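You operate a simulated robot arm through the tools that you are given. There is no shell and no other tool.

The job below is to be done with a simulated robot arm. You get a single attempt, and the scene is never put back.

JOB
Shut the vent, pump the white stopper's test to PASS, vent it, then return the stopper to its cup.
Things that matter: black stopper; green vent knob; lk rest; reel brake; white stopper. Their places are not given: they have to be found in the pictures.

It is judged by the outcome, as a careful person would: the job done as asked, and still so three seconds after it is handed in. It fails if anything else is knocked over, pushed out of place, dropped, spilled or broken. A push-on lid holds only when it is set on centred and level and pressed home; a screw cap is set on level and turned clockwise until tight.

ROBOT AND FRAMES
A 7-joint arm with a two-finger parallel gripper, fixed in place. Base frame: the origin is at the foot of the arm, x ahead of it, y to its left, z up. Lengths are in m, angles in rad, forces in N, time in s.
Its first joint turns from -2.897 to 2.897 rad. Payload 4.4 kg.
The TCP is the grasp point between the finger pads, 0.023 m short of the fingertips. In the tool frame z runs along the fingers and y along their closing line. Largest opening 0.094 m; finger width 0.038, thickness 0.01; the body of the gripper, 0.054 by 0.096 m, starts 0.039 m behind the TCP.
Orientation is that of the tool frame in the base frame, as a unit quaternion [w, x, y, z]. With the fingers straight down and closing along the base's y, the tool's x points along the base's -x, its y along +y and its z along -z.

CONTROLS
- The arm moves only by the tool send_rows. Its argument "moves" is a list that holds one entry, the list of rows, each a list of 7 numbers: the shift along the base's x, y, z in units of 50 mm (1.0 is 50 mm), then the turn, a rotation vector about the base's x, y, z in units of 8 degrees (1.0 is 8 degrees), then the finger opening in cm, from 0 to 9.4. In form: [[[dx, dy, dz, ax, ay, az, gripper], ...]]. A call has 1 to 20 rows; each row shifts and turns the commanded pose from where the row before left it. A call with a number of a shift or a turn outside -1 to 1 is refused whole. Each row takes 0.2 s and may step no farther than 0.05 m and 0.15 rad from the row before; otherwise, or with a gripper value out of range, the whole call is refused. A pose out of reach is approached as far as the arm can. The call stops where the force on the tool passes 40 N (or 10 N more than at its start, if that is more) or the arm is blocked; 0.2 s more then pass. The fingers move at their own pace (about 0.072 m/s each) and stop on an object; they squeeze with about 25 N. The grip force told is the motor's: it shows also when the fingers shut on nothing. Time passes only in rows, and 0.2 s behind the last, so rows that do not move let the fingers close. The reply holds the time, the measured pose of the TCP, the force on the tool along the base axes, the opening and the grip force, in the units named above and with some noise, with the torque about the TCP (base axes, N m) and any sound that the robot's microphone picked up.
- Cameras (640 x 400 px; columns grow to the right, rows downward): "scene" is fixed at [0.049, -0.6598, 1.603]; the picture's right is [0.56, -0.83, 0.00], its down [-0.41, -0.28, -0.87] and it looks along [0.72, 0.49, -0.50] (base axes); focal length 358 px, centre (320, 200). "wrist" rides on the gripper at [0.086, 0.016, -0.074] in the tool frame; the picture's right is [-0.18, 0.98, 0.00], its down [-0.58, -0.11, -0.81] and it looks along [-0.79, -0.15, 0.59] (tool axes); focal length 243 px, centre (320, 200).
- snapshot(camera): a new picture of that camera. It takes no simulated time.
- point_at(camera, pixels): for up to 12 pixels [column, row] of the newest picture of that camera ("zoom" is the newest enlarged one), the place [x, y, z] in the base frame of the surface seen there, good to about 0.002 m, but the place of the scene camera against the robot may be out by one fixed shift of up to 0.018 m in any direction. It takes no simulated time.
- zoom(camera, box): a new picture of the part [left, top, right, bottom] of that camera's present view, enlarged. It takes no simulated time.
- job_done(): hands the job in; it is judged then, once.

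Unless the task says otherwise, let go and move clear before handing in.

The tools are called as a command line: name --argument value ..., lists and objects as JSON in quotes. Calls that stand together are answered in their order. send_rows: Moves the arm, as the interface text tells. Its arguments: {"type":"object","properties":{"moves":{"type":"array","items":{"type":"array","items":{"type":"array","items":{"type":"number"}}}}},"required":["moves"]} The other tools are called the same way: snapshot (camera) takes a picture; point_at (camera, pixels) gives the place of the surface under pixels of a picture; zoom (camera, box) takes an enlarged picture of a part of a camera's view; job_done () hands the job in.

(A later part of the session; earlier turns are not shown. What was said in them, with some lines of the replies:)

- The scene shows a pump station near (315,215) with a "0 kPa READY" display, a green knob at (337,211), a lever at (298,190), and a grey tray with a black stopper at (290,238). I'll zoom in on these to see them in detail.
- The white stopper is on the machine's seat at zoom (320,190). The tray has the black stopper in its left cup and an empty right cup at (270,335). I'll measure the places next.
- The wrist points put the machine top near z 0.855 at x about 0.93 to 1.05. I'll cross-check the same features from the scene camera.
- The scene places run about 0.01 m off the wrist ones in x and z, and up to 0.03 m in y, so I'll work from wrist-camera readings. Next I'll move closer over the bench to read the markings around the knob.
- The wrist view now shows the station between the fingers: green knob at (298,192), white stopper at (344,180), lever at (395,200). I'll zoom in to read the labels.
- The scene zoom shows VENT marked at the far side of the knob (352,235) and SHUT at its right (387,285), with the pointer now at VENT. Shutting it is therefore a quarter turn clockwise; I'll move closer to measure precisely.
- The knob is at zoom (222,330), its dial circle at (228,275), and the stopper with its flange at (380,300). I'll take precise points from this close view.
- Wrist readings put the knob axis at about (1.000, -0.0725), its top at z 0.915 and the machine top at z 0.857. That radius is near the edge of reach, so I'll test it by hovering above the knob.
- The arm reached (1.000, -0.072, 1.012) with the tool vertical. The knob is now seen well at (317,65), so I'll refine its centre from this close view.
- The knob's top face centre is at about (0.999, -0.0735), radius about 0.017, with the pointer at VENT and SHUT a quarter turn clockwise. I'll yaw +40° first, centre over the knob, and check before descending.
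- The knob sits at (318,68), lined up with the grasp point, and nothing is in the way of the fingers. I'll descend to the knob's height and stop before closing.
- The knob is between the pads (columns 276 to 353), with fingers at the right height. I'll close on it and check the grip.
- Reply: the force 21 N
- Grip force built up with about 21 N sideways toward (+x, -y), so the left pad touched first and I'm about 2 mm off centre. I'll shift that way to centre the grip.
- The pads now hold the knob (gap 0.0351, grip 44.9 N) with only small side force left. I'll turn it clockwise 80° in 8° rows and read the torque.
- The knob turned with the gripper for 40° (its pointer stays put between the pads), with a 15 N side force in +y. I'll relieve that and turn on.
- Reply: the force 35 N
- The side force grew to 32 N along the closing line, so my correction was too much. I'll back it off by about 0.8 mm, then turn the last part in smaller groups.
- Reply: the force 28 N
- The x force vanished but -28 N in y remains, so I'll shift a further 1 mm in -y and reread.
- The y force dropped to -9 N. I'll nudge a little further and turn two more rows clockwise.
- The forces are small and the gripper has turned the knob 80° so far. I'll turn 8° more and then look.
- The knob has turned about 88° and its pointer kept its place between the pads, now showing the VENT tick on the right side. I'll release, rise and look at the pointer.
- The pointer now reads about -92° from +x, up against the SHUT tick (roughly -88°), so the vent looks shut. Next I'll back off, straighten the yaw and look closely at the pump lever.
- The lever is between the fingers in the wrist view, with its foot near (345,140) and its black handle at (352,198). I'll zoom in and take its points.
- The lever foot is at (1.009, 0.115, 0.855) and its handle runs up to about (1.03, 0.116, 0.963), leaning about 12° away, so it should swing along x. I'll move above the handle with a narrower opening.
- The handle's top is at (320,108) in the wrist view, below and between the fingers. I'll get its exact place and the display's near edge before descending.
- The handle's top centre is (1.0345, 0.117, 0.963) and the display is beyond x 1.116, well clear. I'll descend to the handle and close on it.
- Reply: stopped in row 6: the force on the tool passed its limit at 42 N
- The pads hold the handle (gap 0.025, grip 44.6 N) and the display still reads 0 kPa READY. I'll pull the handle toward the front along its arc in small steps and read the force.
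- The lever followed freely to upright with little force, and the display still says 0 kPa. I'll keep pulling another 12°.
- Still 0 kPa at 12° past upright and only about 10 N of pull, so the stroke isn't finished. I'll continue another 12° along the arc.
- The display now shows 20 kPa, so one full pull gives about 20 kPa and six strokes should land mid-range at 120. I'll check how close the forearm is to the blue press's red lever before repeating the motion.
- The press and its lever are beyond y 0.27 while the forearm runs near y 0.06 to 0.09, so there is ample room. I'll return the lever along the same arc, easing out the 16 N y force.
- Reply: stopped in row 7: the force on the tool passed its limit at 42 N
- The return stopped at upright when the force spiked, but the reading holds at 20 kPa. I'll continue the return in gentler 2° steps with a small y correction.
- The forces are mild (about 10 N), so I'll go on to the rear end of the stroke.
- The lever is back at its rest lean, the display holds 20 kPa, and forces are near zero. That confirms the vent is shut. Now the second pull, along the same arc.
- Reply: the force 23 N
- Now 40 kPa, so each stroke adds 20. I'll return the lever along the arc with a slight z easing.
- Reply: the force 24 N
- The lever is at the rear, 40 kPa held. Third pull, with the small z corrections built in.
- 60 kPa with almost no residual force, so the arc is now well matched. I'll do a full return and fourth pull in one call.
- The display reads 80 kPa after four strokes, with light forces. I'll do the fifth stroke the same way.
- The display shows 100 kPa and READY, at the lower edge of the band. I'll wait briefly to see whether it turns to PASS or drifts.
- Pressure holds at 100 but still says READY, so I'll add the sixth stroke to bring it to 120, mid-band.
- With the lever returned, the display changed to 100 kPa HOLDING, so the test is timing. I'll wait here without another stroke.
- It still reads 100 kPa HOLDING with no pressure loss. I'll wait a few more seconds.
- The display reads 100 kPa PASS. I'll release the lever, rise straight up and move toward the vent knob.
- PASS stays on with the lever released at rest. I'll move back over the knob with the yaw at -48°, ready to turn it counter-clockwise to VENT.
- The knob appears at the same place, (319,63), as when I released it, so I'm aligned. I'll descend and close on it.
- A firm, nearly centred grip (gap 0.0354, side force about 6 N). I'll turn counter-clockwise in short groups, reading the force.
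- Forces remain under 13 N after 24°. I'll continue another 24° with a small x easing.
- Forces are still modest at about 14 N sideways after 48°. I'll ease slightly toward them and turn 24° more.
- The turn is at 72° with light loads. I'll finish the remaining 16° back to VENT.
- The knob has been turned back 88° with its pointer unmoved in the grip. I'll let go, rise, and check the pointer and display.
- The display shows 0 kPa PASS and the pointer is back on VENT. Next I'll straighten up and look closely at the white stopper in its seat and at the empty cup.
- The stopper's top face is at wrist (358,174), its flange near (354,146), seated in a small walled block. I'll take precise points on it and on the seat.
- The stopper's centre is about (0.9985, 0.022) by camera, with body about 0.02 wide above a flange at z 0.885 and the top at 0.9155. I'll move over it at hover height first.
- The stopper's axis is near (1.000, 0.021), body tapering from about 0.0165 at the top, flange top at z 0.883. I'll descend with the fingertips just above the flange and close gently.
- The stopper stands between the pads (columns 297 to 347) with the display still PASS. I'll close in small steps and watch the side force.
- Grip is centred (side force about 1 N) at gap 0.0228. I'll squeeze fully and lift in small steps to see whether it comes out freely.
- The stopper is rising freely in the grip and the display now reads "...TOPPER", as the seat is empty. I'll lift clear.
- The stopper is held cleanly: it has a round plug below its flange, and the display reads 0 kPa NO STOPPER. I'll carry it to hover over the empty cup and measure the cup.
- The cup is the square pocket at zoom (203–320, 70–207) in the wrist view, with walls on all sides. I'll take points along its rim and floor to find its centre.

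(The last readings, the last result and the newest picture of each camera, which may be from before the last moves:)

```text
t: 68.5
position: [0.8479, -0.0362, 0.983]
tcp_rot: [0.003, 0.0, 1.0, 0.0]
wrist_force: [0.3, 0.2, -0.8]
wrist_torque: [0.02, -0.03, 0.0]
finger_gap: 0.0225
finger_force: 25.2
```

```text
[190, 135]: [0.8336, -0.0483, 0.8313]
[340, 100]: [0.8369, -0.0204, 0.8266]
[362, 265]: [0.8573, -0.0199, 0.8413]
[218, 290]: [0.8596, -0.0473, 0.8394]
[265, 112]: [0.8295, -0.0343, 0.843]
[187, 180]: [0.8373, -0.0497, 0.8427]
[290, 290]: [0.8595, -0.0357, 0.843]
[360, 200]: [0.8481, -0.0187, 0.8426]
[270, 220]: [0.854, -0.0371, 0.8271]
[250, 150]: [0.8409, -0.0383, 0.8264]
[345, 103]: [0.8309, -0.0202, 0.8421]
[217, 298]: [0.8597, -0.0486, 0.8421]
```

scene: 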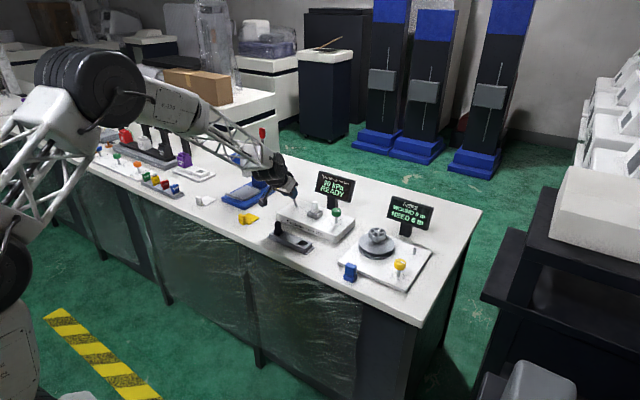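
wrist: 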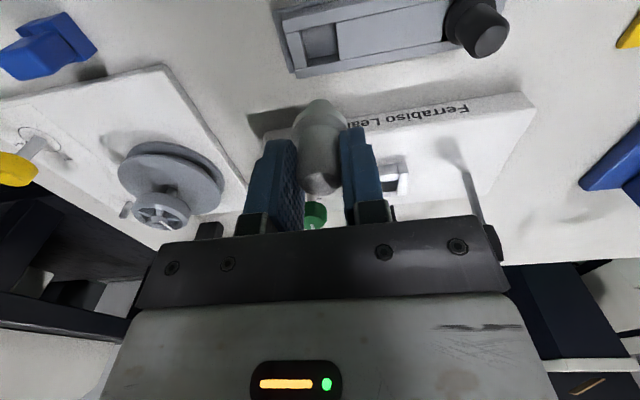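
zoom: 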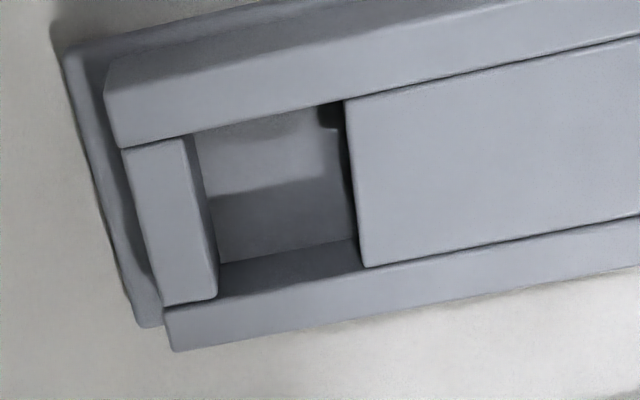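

The pocket's inner edges are at x 0.8305 to 0.8585 and y -0.0485 to -0.0195, giving a centre near (0.8446, -0.034), with rim z 0.8425 and floor 0.827. I'll now measure the held stopper's plug and flange and the black stopper's seating.

zoom --camera "wrist" --box '[270, 80, 370, 200]'

point_at --camera "wrist" --pixels '[[320, 104], [306, 108], [336, 105], [320, 112], [298, 118], [344, 115], [320, 125], [320, 140], [470, 30], [447, 30], [480, 12], [488, 40]]'

zoom --camera "scene" --box '[290, 190, 340, 240]'

```text
3.33 times, centred on (320, 140) of wrist
```

zoom: 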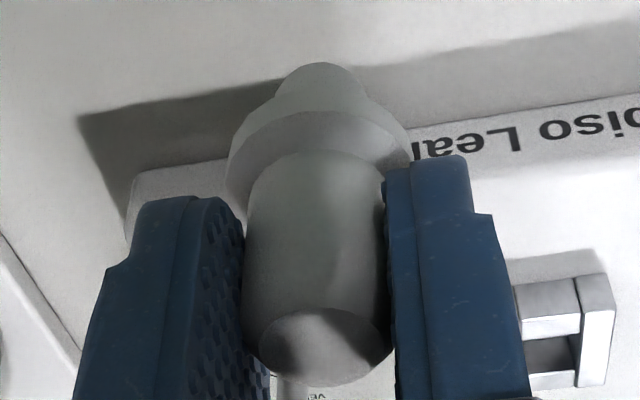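

```text
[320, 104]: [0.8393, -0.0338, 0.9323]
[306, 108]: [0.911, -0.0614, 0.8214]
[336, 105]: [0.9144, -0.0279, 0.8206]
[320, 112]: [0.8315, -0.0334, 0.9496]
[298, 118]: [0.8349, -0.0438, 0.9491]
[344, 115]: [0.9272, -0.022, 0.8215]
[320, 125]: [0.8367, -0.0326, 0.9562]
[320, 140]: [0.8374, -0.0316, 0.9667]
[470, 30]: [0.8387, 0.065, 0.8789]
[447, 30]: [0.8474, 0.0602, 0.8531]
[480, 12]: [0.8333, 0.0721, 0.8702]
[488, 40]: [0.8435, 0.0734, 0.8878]
```

```text
8.00 times, centred on (315, 215) of scene
```

zoom: 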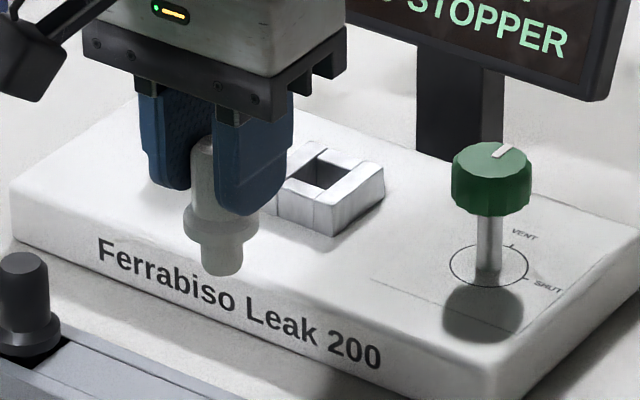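

The stopper's plug is about 0.018 wide and 0.016 deep, with a flange about 0.03 across that should rest on the rim like the black one (whose top is at 0.888). I'll line up over the pocket centre and lower until the plug is just above the rim, then check.

send_rows --moves '[[[-0.074, 0.028, 0, 0, 0, 0, 1.4], [0, 0, -0.6, 0, 0, 0, 1.4], [0, 0, -0.6, 0, 0, 0, 1.4], [0, 0, -0.34, 0, 0, 0, 1.4], [0, 0, 0, 0, 0, 0, 1.4]]]'

snapshot --camera "wrist"

zoom --camera "wrist" --box '[260, 60, 380, 200]'

zoom --camera "scene" --box '[270, 210, 330, 260]'

```text
t: 69.7
position: [0.844, -0.0346, 0.9077]
tcp_rot: [0.002, 0.0, 1.0, 0.0]
wrist_force: [-0.5, 0.1, -0.8]
wrist_torque: [0.01, -0.01, -0.01]
finger_gap: 0.0228
finger_force: 25.6
```

```text
taken
```

wrist: 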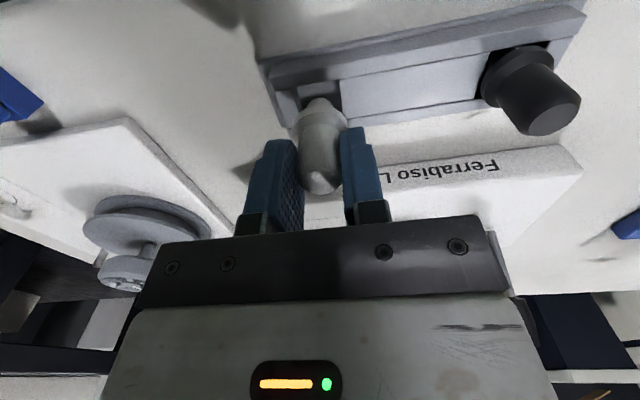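

```text
2.86 times, centred on (320, 130) of wrist
```

zoom: 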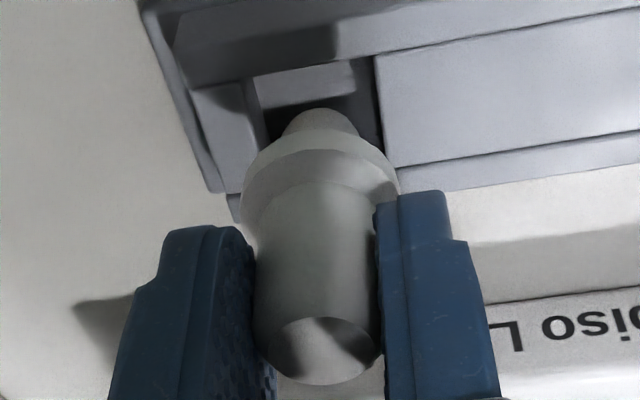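

```text
8.00 times, centred on (300, 235) of scene
```

zoom: 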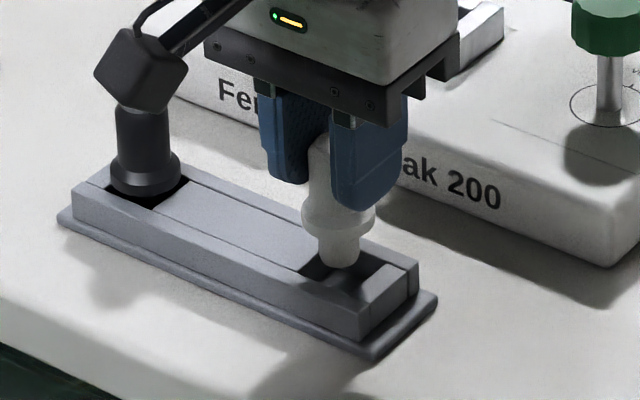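

Both views show the plug right over the pocket; my projection puts the stopper's axis within about 0.5 mm of the pocket centre. I'll lower slowly toward the rim.

send_rows --moves '[[[0, 0, -0.08, 0, 0, 0, 1.4], [0, 0, -0.08, 0, 0, 0, 1.4], [0, 0, -0.08, 0, 0, 0, 1.4], [0, 0, -0.08, 0, 0, 0, 1.4], [0, 0, -0.06, 0, 0, 0, 1.4], [0, 0, 0, 0, 0, 0, 1.4]]]'

zoom --camera "scene" --box '[270, 210, 330, 260]'

snapshot --camera "wrist"

zoom --camera "wrist" --box '[260, 60, 380, 200]'

```text
t: 71.1
position: [0.8434, -0.0341, 0.8883]
tcp_rot: [0.004, 0.0, 1.0, 0.0]
wrist_force: [-1.2, 0.8, 0.2]
wrist_torque: [0.0, 0.01, 0.0]
finger_gap: 0.0226
finger_force: 25.4
```

```text
8.00 times, centred on (300, 235) of scene
```

zoom: 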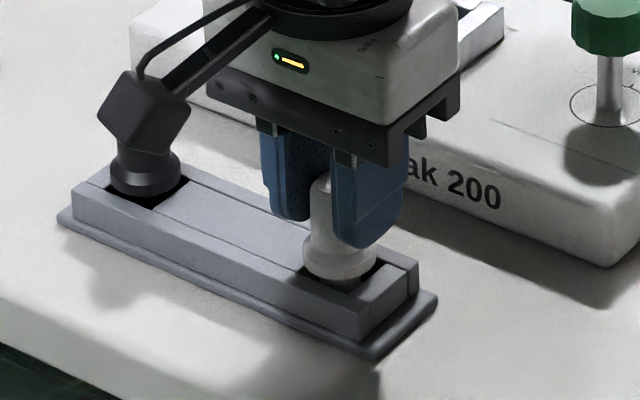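

```text
taken
```

wrist: 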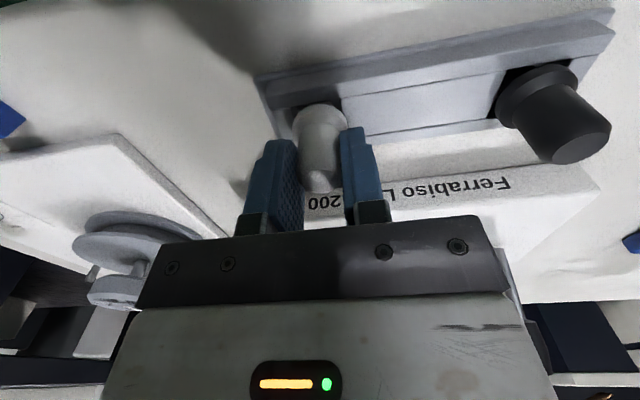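

```text
2.86 times, centred on (320, 130) of wrist
```

zoom: 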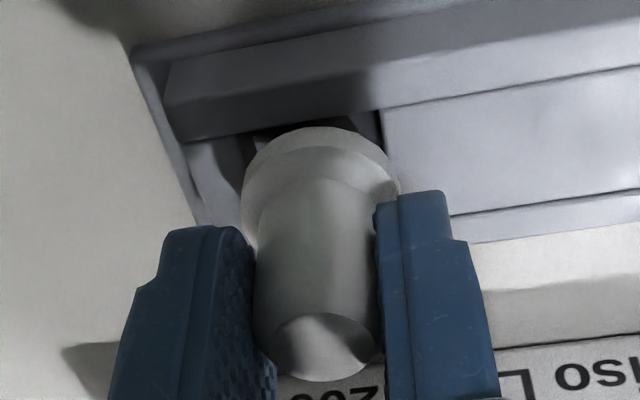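

The plug is inside the pocket with the flange just above the rim, and no contact force yet. I'll go down in 1 mm steps until it touches.

send_rows --moves '[[[0, 0, -0.02, 0, 0, 0, 1.4], [0, 0, -0.02, 0, 0, 0, 1.4], [0, 0, -0.02, 0, 0, 0, 1.4], [0, 0, 0, 0, 0, 0, 1.4]]]'

```text
t: 72.1
position: [0.844, -0.0354, 0.8855]
tcp_rot: [0.004, -0.001, 1.0, 0.0]
wrist_force: [1.3, 3.5, 18.4]
wrist_torque: [0.28, -0.09, 0.02]
finger_gap: 0.0225
finger_force: 24.8
```

Contact: 18 N upward, so the stopper has bottomed. I'll back off about 1 mm to relax the push and inspect before letting go.

send_rows --moves '[[[0, 0, 0.02, 0, 0, 0, 1.4], [0, 0, 0, 0, 0, 0, 1.4]]]'

zoom --camera "scene" --box '[270, 210, 330, 260]'

snapshot --camera "wrist"

zoom --camera "wrist" --box '[260, 60, 380, 200]'

point_at --camera "wrist" --pixels '[[320, 183], [575, 150], [570, 140], [320, 115], [510, 100], [545, 70]]'

```text
t: 72.7
position: [0.8427, -0.0346, 0.8854]
tcp_rot: [0.002, -0.001, 1.0, 0.0]
wrist_force: [3.2, 2.1, 10.2]
wrist_torque: [0.16, -0.15, 0.0]
finger_gap: 0.0226
finger_force: 25.4
```

```text
8.00 times, centred on (300, 235) of scene
```

zoom: 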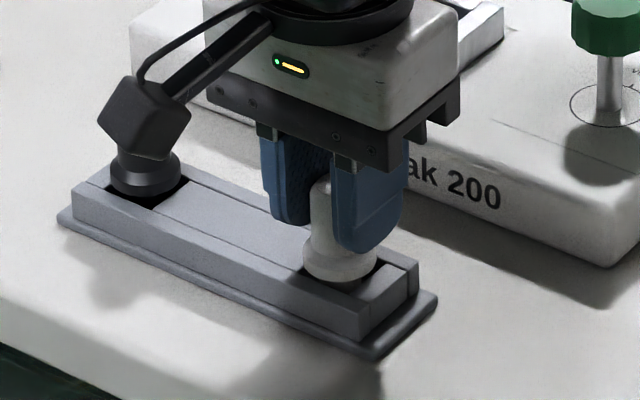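

```text
taken
```

wrist: 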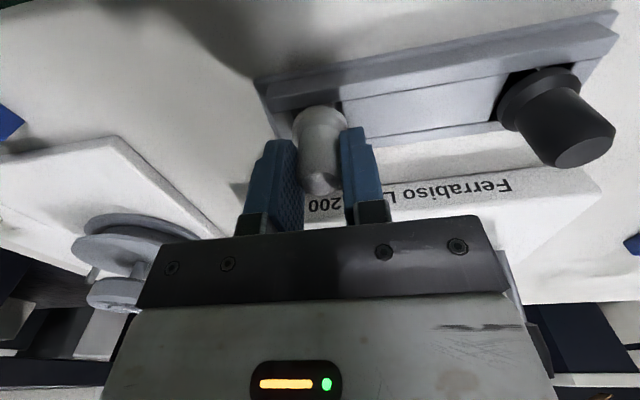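

```text
2.86 times, centred on (320, 130) of wrist
```

zoom: 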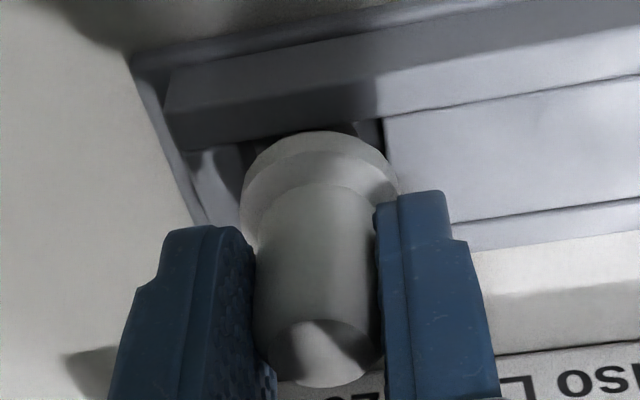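

```text
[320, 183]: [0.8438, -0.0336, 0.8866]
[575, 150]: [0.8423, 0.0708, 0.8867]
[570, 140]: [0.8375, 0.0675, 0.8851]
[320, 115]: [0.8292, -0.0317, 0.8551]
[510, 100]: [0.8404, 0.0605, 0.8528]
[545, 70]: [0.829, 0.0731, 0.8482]
```

White and black stopper tops now read the same height (0.8866 and 0.8867), so the white one is fully seated in its cup. I'll open the fingers gently and rise straight up.

send_rows --moves '[[[0, 0, 0, 0, 0, 0, 2.6], [0, 0, 0, 0, 0, 0, 3.2], [0, 0, 0, 0, 0, 0, 4.5], [0, 0, 0, 0, 0, 0, 4.5], [0, 0, 0.2, 0, 0, 0, 4.5], [0, 0, 0.6, 0, 0, 0, 4.5], [0, 0, 0.8, 0, 0, 0, 4.5], [0, 0, 0.8, 0, 0, 0, 4.5], [0, 0, 0, 0, 0, 0, 4.5]]]'

snapshot --camera "wrist"

zoom --camera "wrist" --box '[260, 0, 540, 130]'

zoom --camera "scene" --box '[265, 180, 345, 260]'

```text
t: 74.7
position: [0.8427, -0.0362, 1.0065]
tcp_rot: [0.003, -0.001, 1.0, 0.0]
wrist_force: [0.7, 0.1, -0.1]
wrist_torque: [0.0, 0.02, -0.02]
finger_gap: 0.0448
finger_force: 0.1
```

```text
taken
```

wrist: 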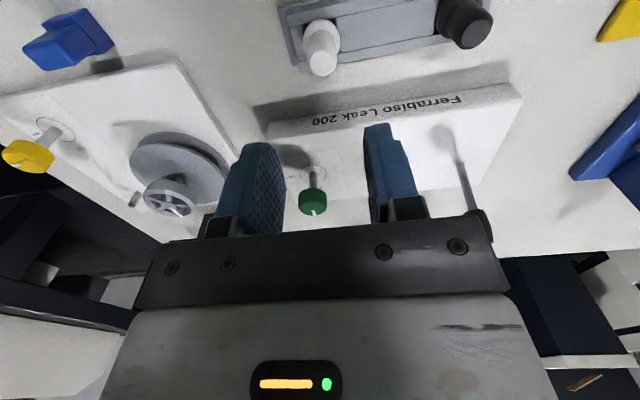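

```text
2.29 times, centred on (400, 65) of wrist
```

zoom: 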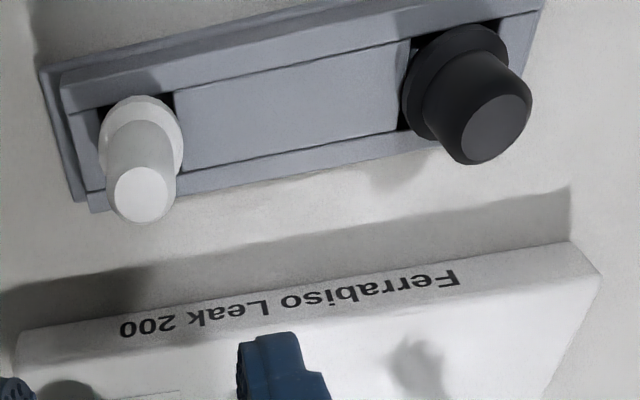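

```text
5.00 times, centred on (305, 220) of scene
```

zoom: 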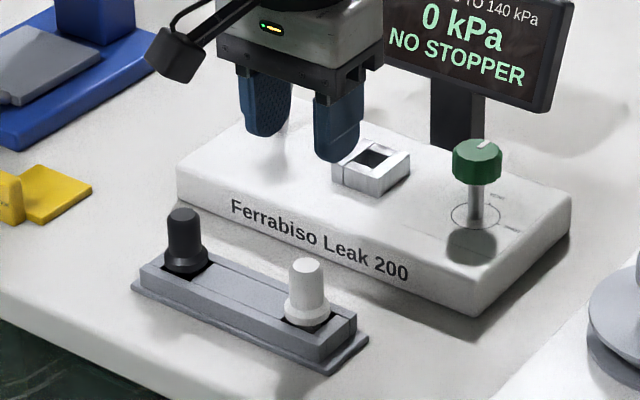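

The white stopper stands upright in its cup just like the black one, and the vent is at VENT with 0 kPa. I'll move the arm well clear and check everything once more.

send_rows --moves '[[[-0.3, 0.2, 0.7, 0, 0, 0, 4.5], [-0.5, 0.4, 0.6, 0, 0, 0, 4.5], [-0.5, 0.4, 0.6, 0, 0, 0, 4.5], [-0.5, 0.4, 0.6, 0, 0, 0, 4.5], [-0.5, 0.4, 0.6, 0, 0, 0, 4.5], [0, 0, 0, 0, 0, 0, 4.5], [0, 0, 0, 0, 0, 0, 4.5]]]'

snapshot --camera "scene"

zoom --camera "scene" --box '[255, 160, 375, 260]'

zoom --camera "scene" --box '[330, 180, 470, 300]'

zoom --camera "scene" --box '[270, 200, 350, 260]'

```text
t: 76.3
position: [0.7278, 0.056, 1.1607]
tcp_rot: [0.003, 0.0, 1.0, 0.001]
wrist_force: [-0.7, 0.2, 0.4]
wrist_torque: [0.0, 0.01, -0.01]
finger_gap: 0.0449
finger_force: 0.2
```

```text
taken
```

scene: 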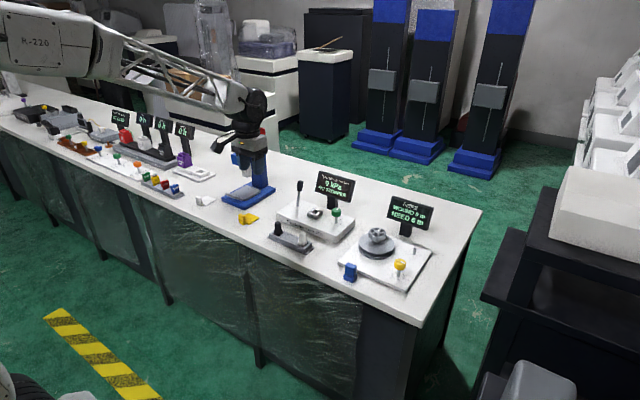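

```text
4.00 times, centred on (315, 210) of scene
```

zoom: 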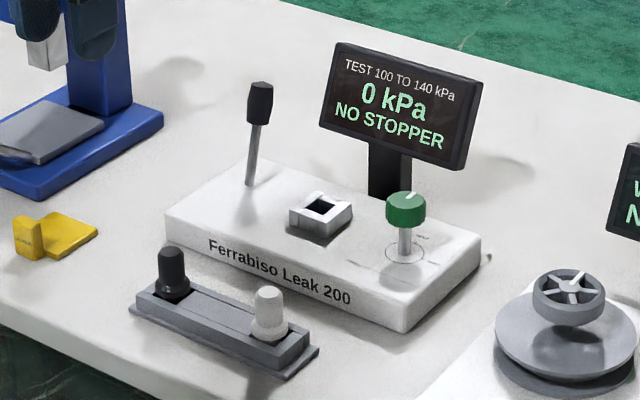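

```text
3.33 times, centred on (400, 240) of scene
```

zoom: 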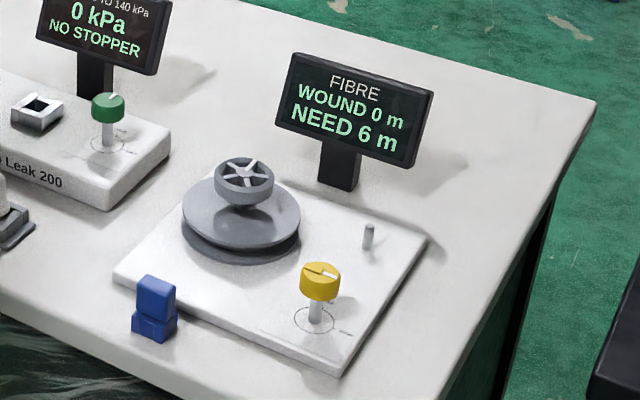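

```text
6.67 times, centred on (310, 230) of scene
```

zoom: 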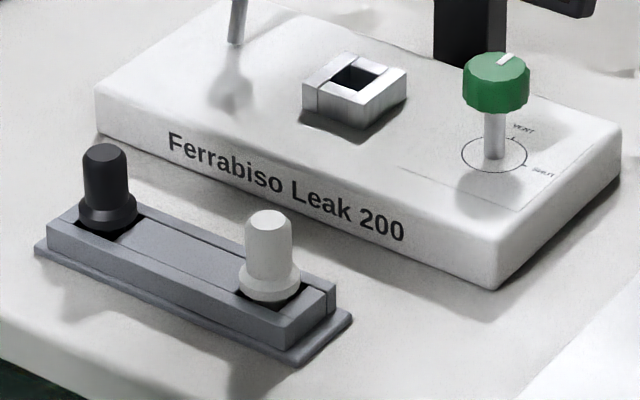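

The final pictures show the white stopper upright in its cup at zoom (270,255) and the black stopper untouched beside it. The vent pointer is at VENT with 0 kPa, the lever is at rest, the reel and its brake are unchanged, and the arm is clear. The test reached PASS before venting, so I'm handing the job in.

job_done

```text
The job is handed in.
```

The job is done and handed in. I don't have the judge's verdict, only what the pictures and readings showed.

- **Vent shut:** I turned the green knob from VENT about 88° clockwise to SHUT. The pressure held between strokes, which confirmed it was closed.
- **Pumped to PASS:** Five lever strokes brought the tester to 100 kPa. It showed HOLDING once the lever was back at rest, then PASS a few seconds later. That is the bottom of the 100 to 140 kPa band. I was about to add a sixth stroke, but the hold had already started.
- **Vented:** I turned the knob back to VENT, and the display read 0 kPa PASS.
- **Stopper returned:** The white stopper stands upright in its own cup, with its top level with the black stopper's. The tester reads 0 kPa NO STOPPER because its seat is now empty.

In the last pictures the black stopper, the reel and its brake look unchanged. The lever is at rest and the arm is clear of the bench equipment.
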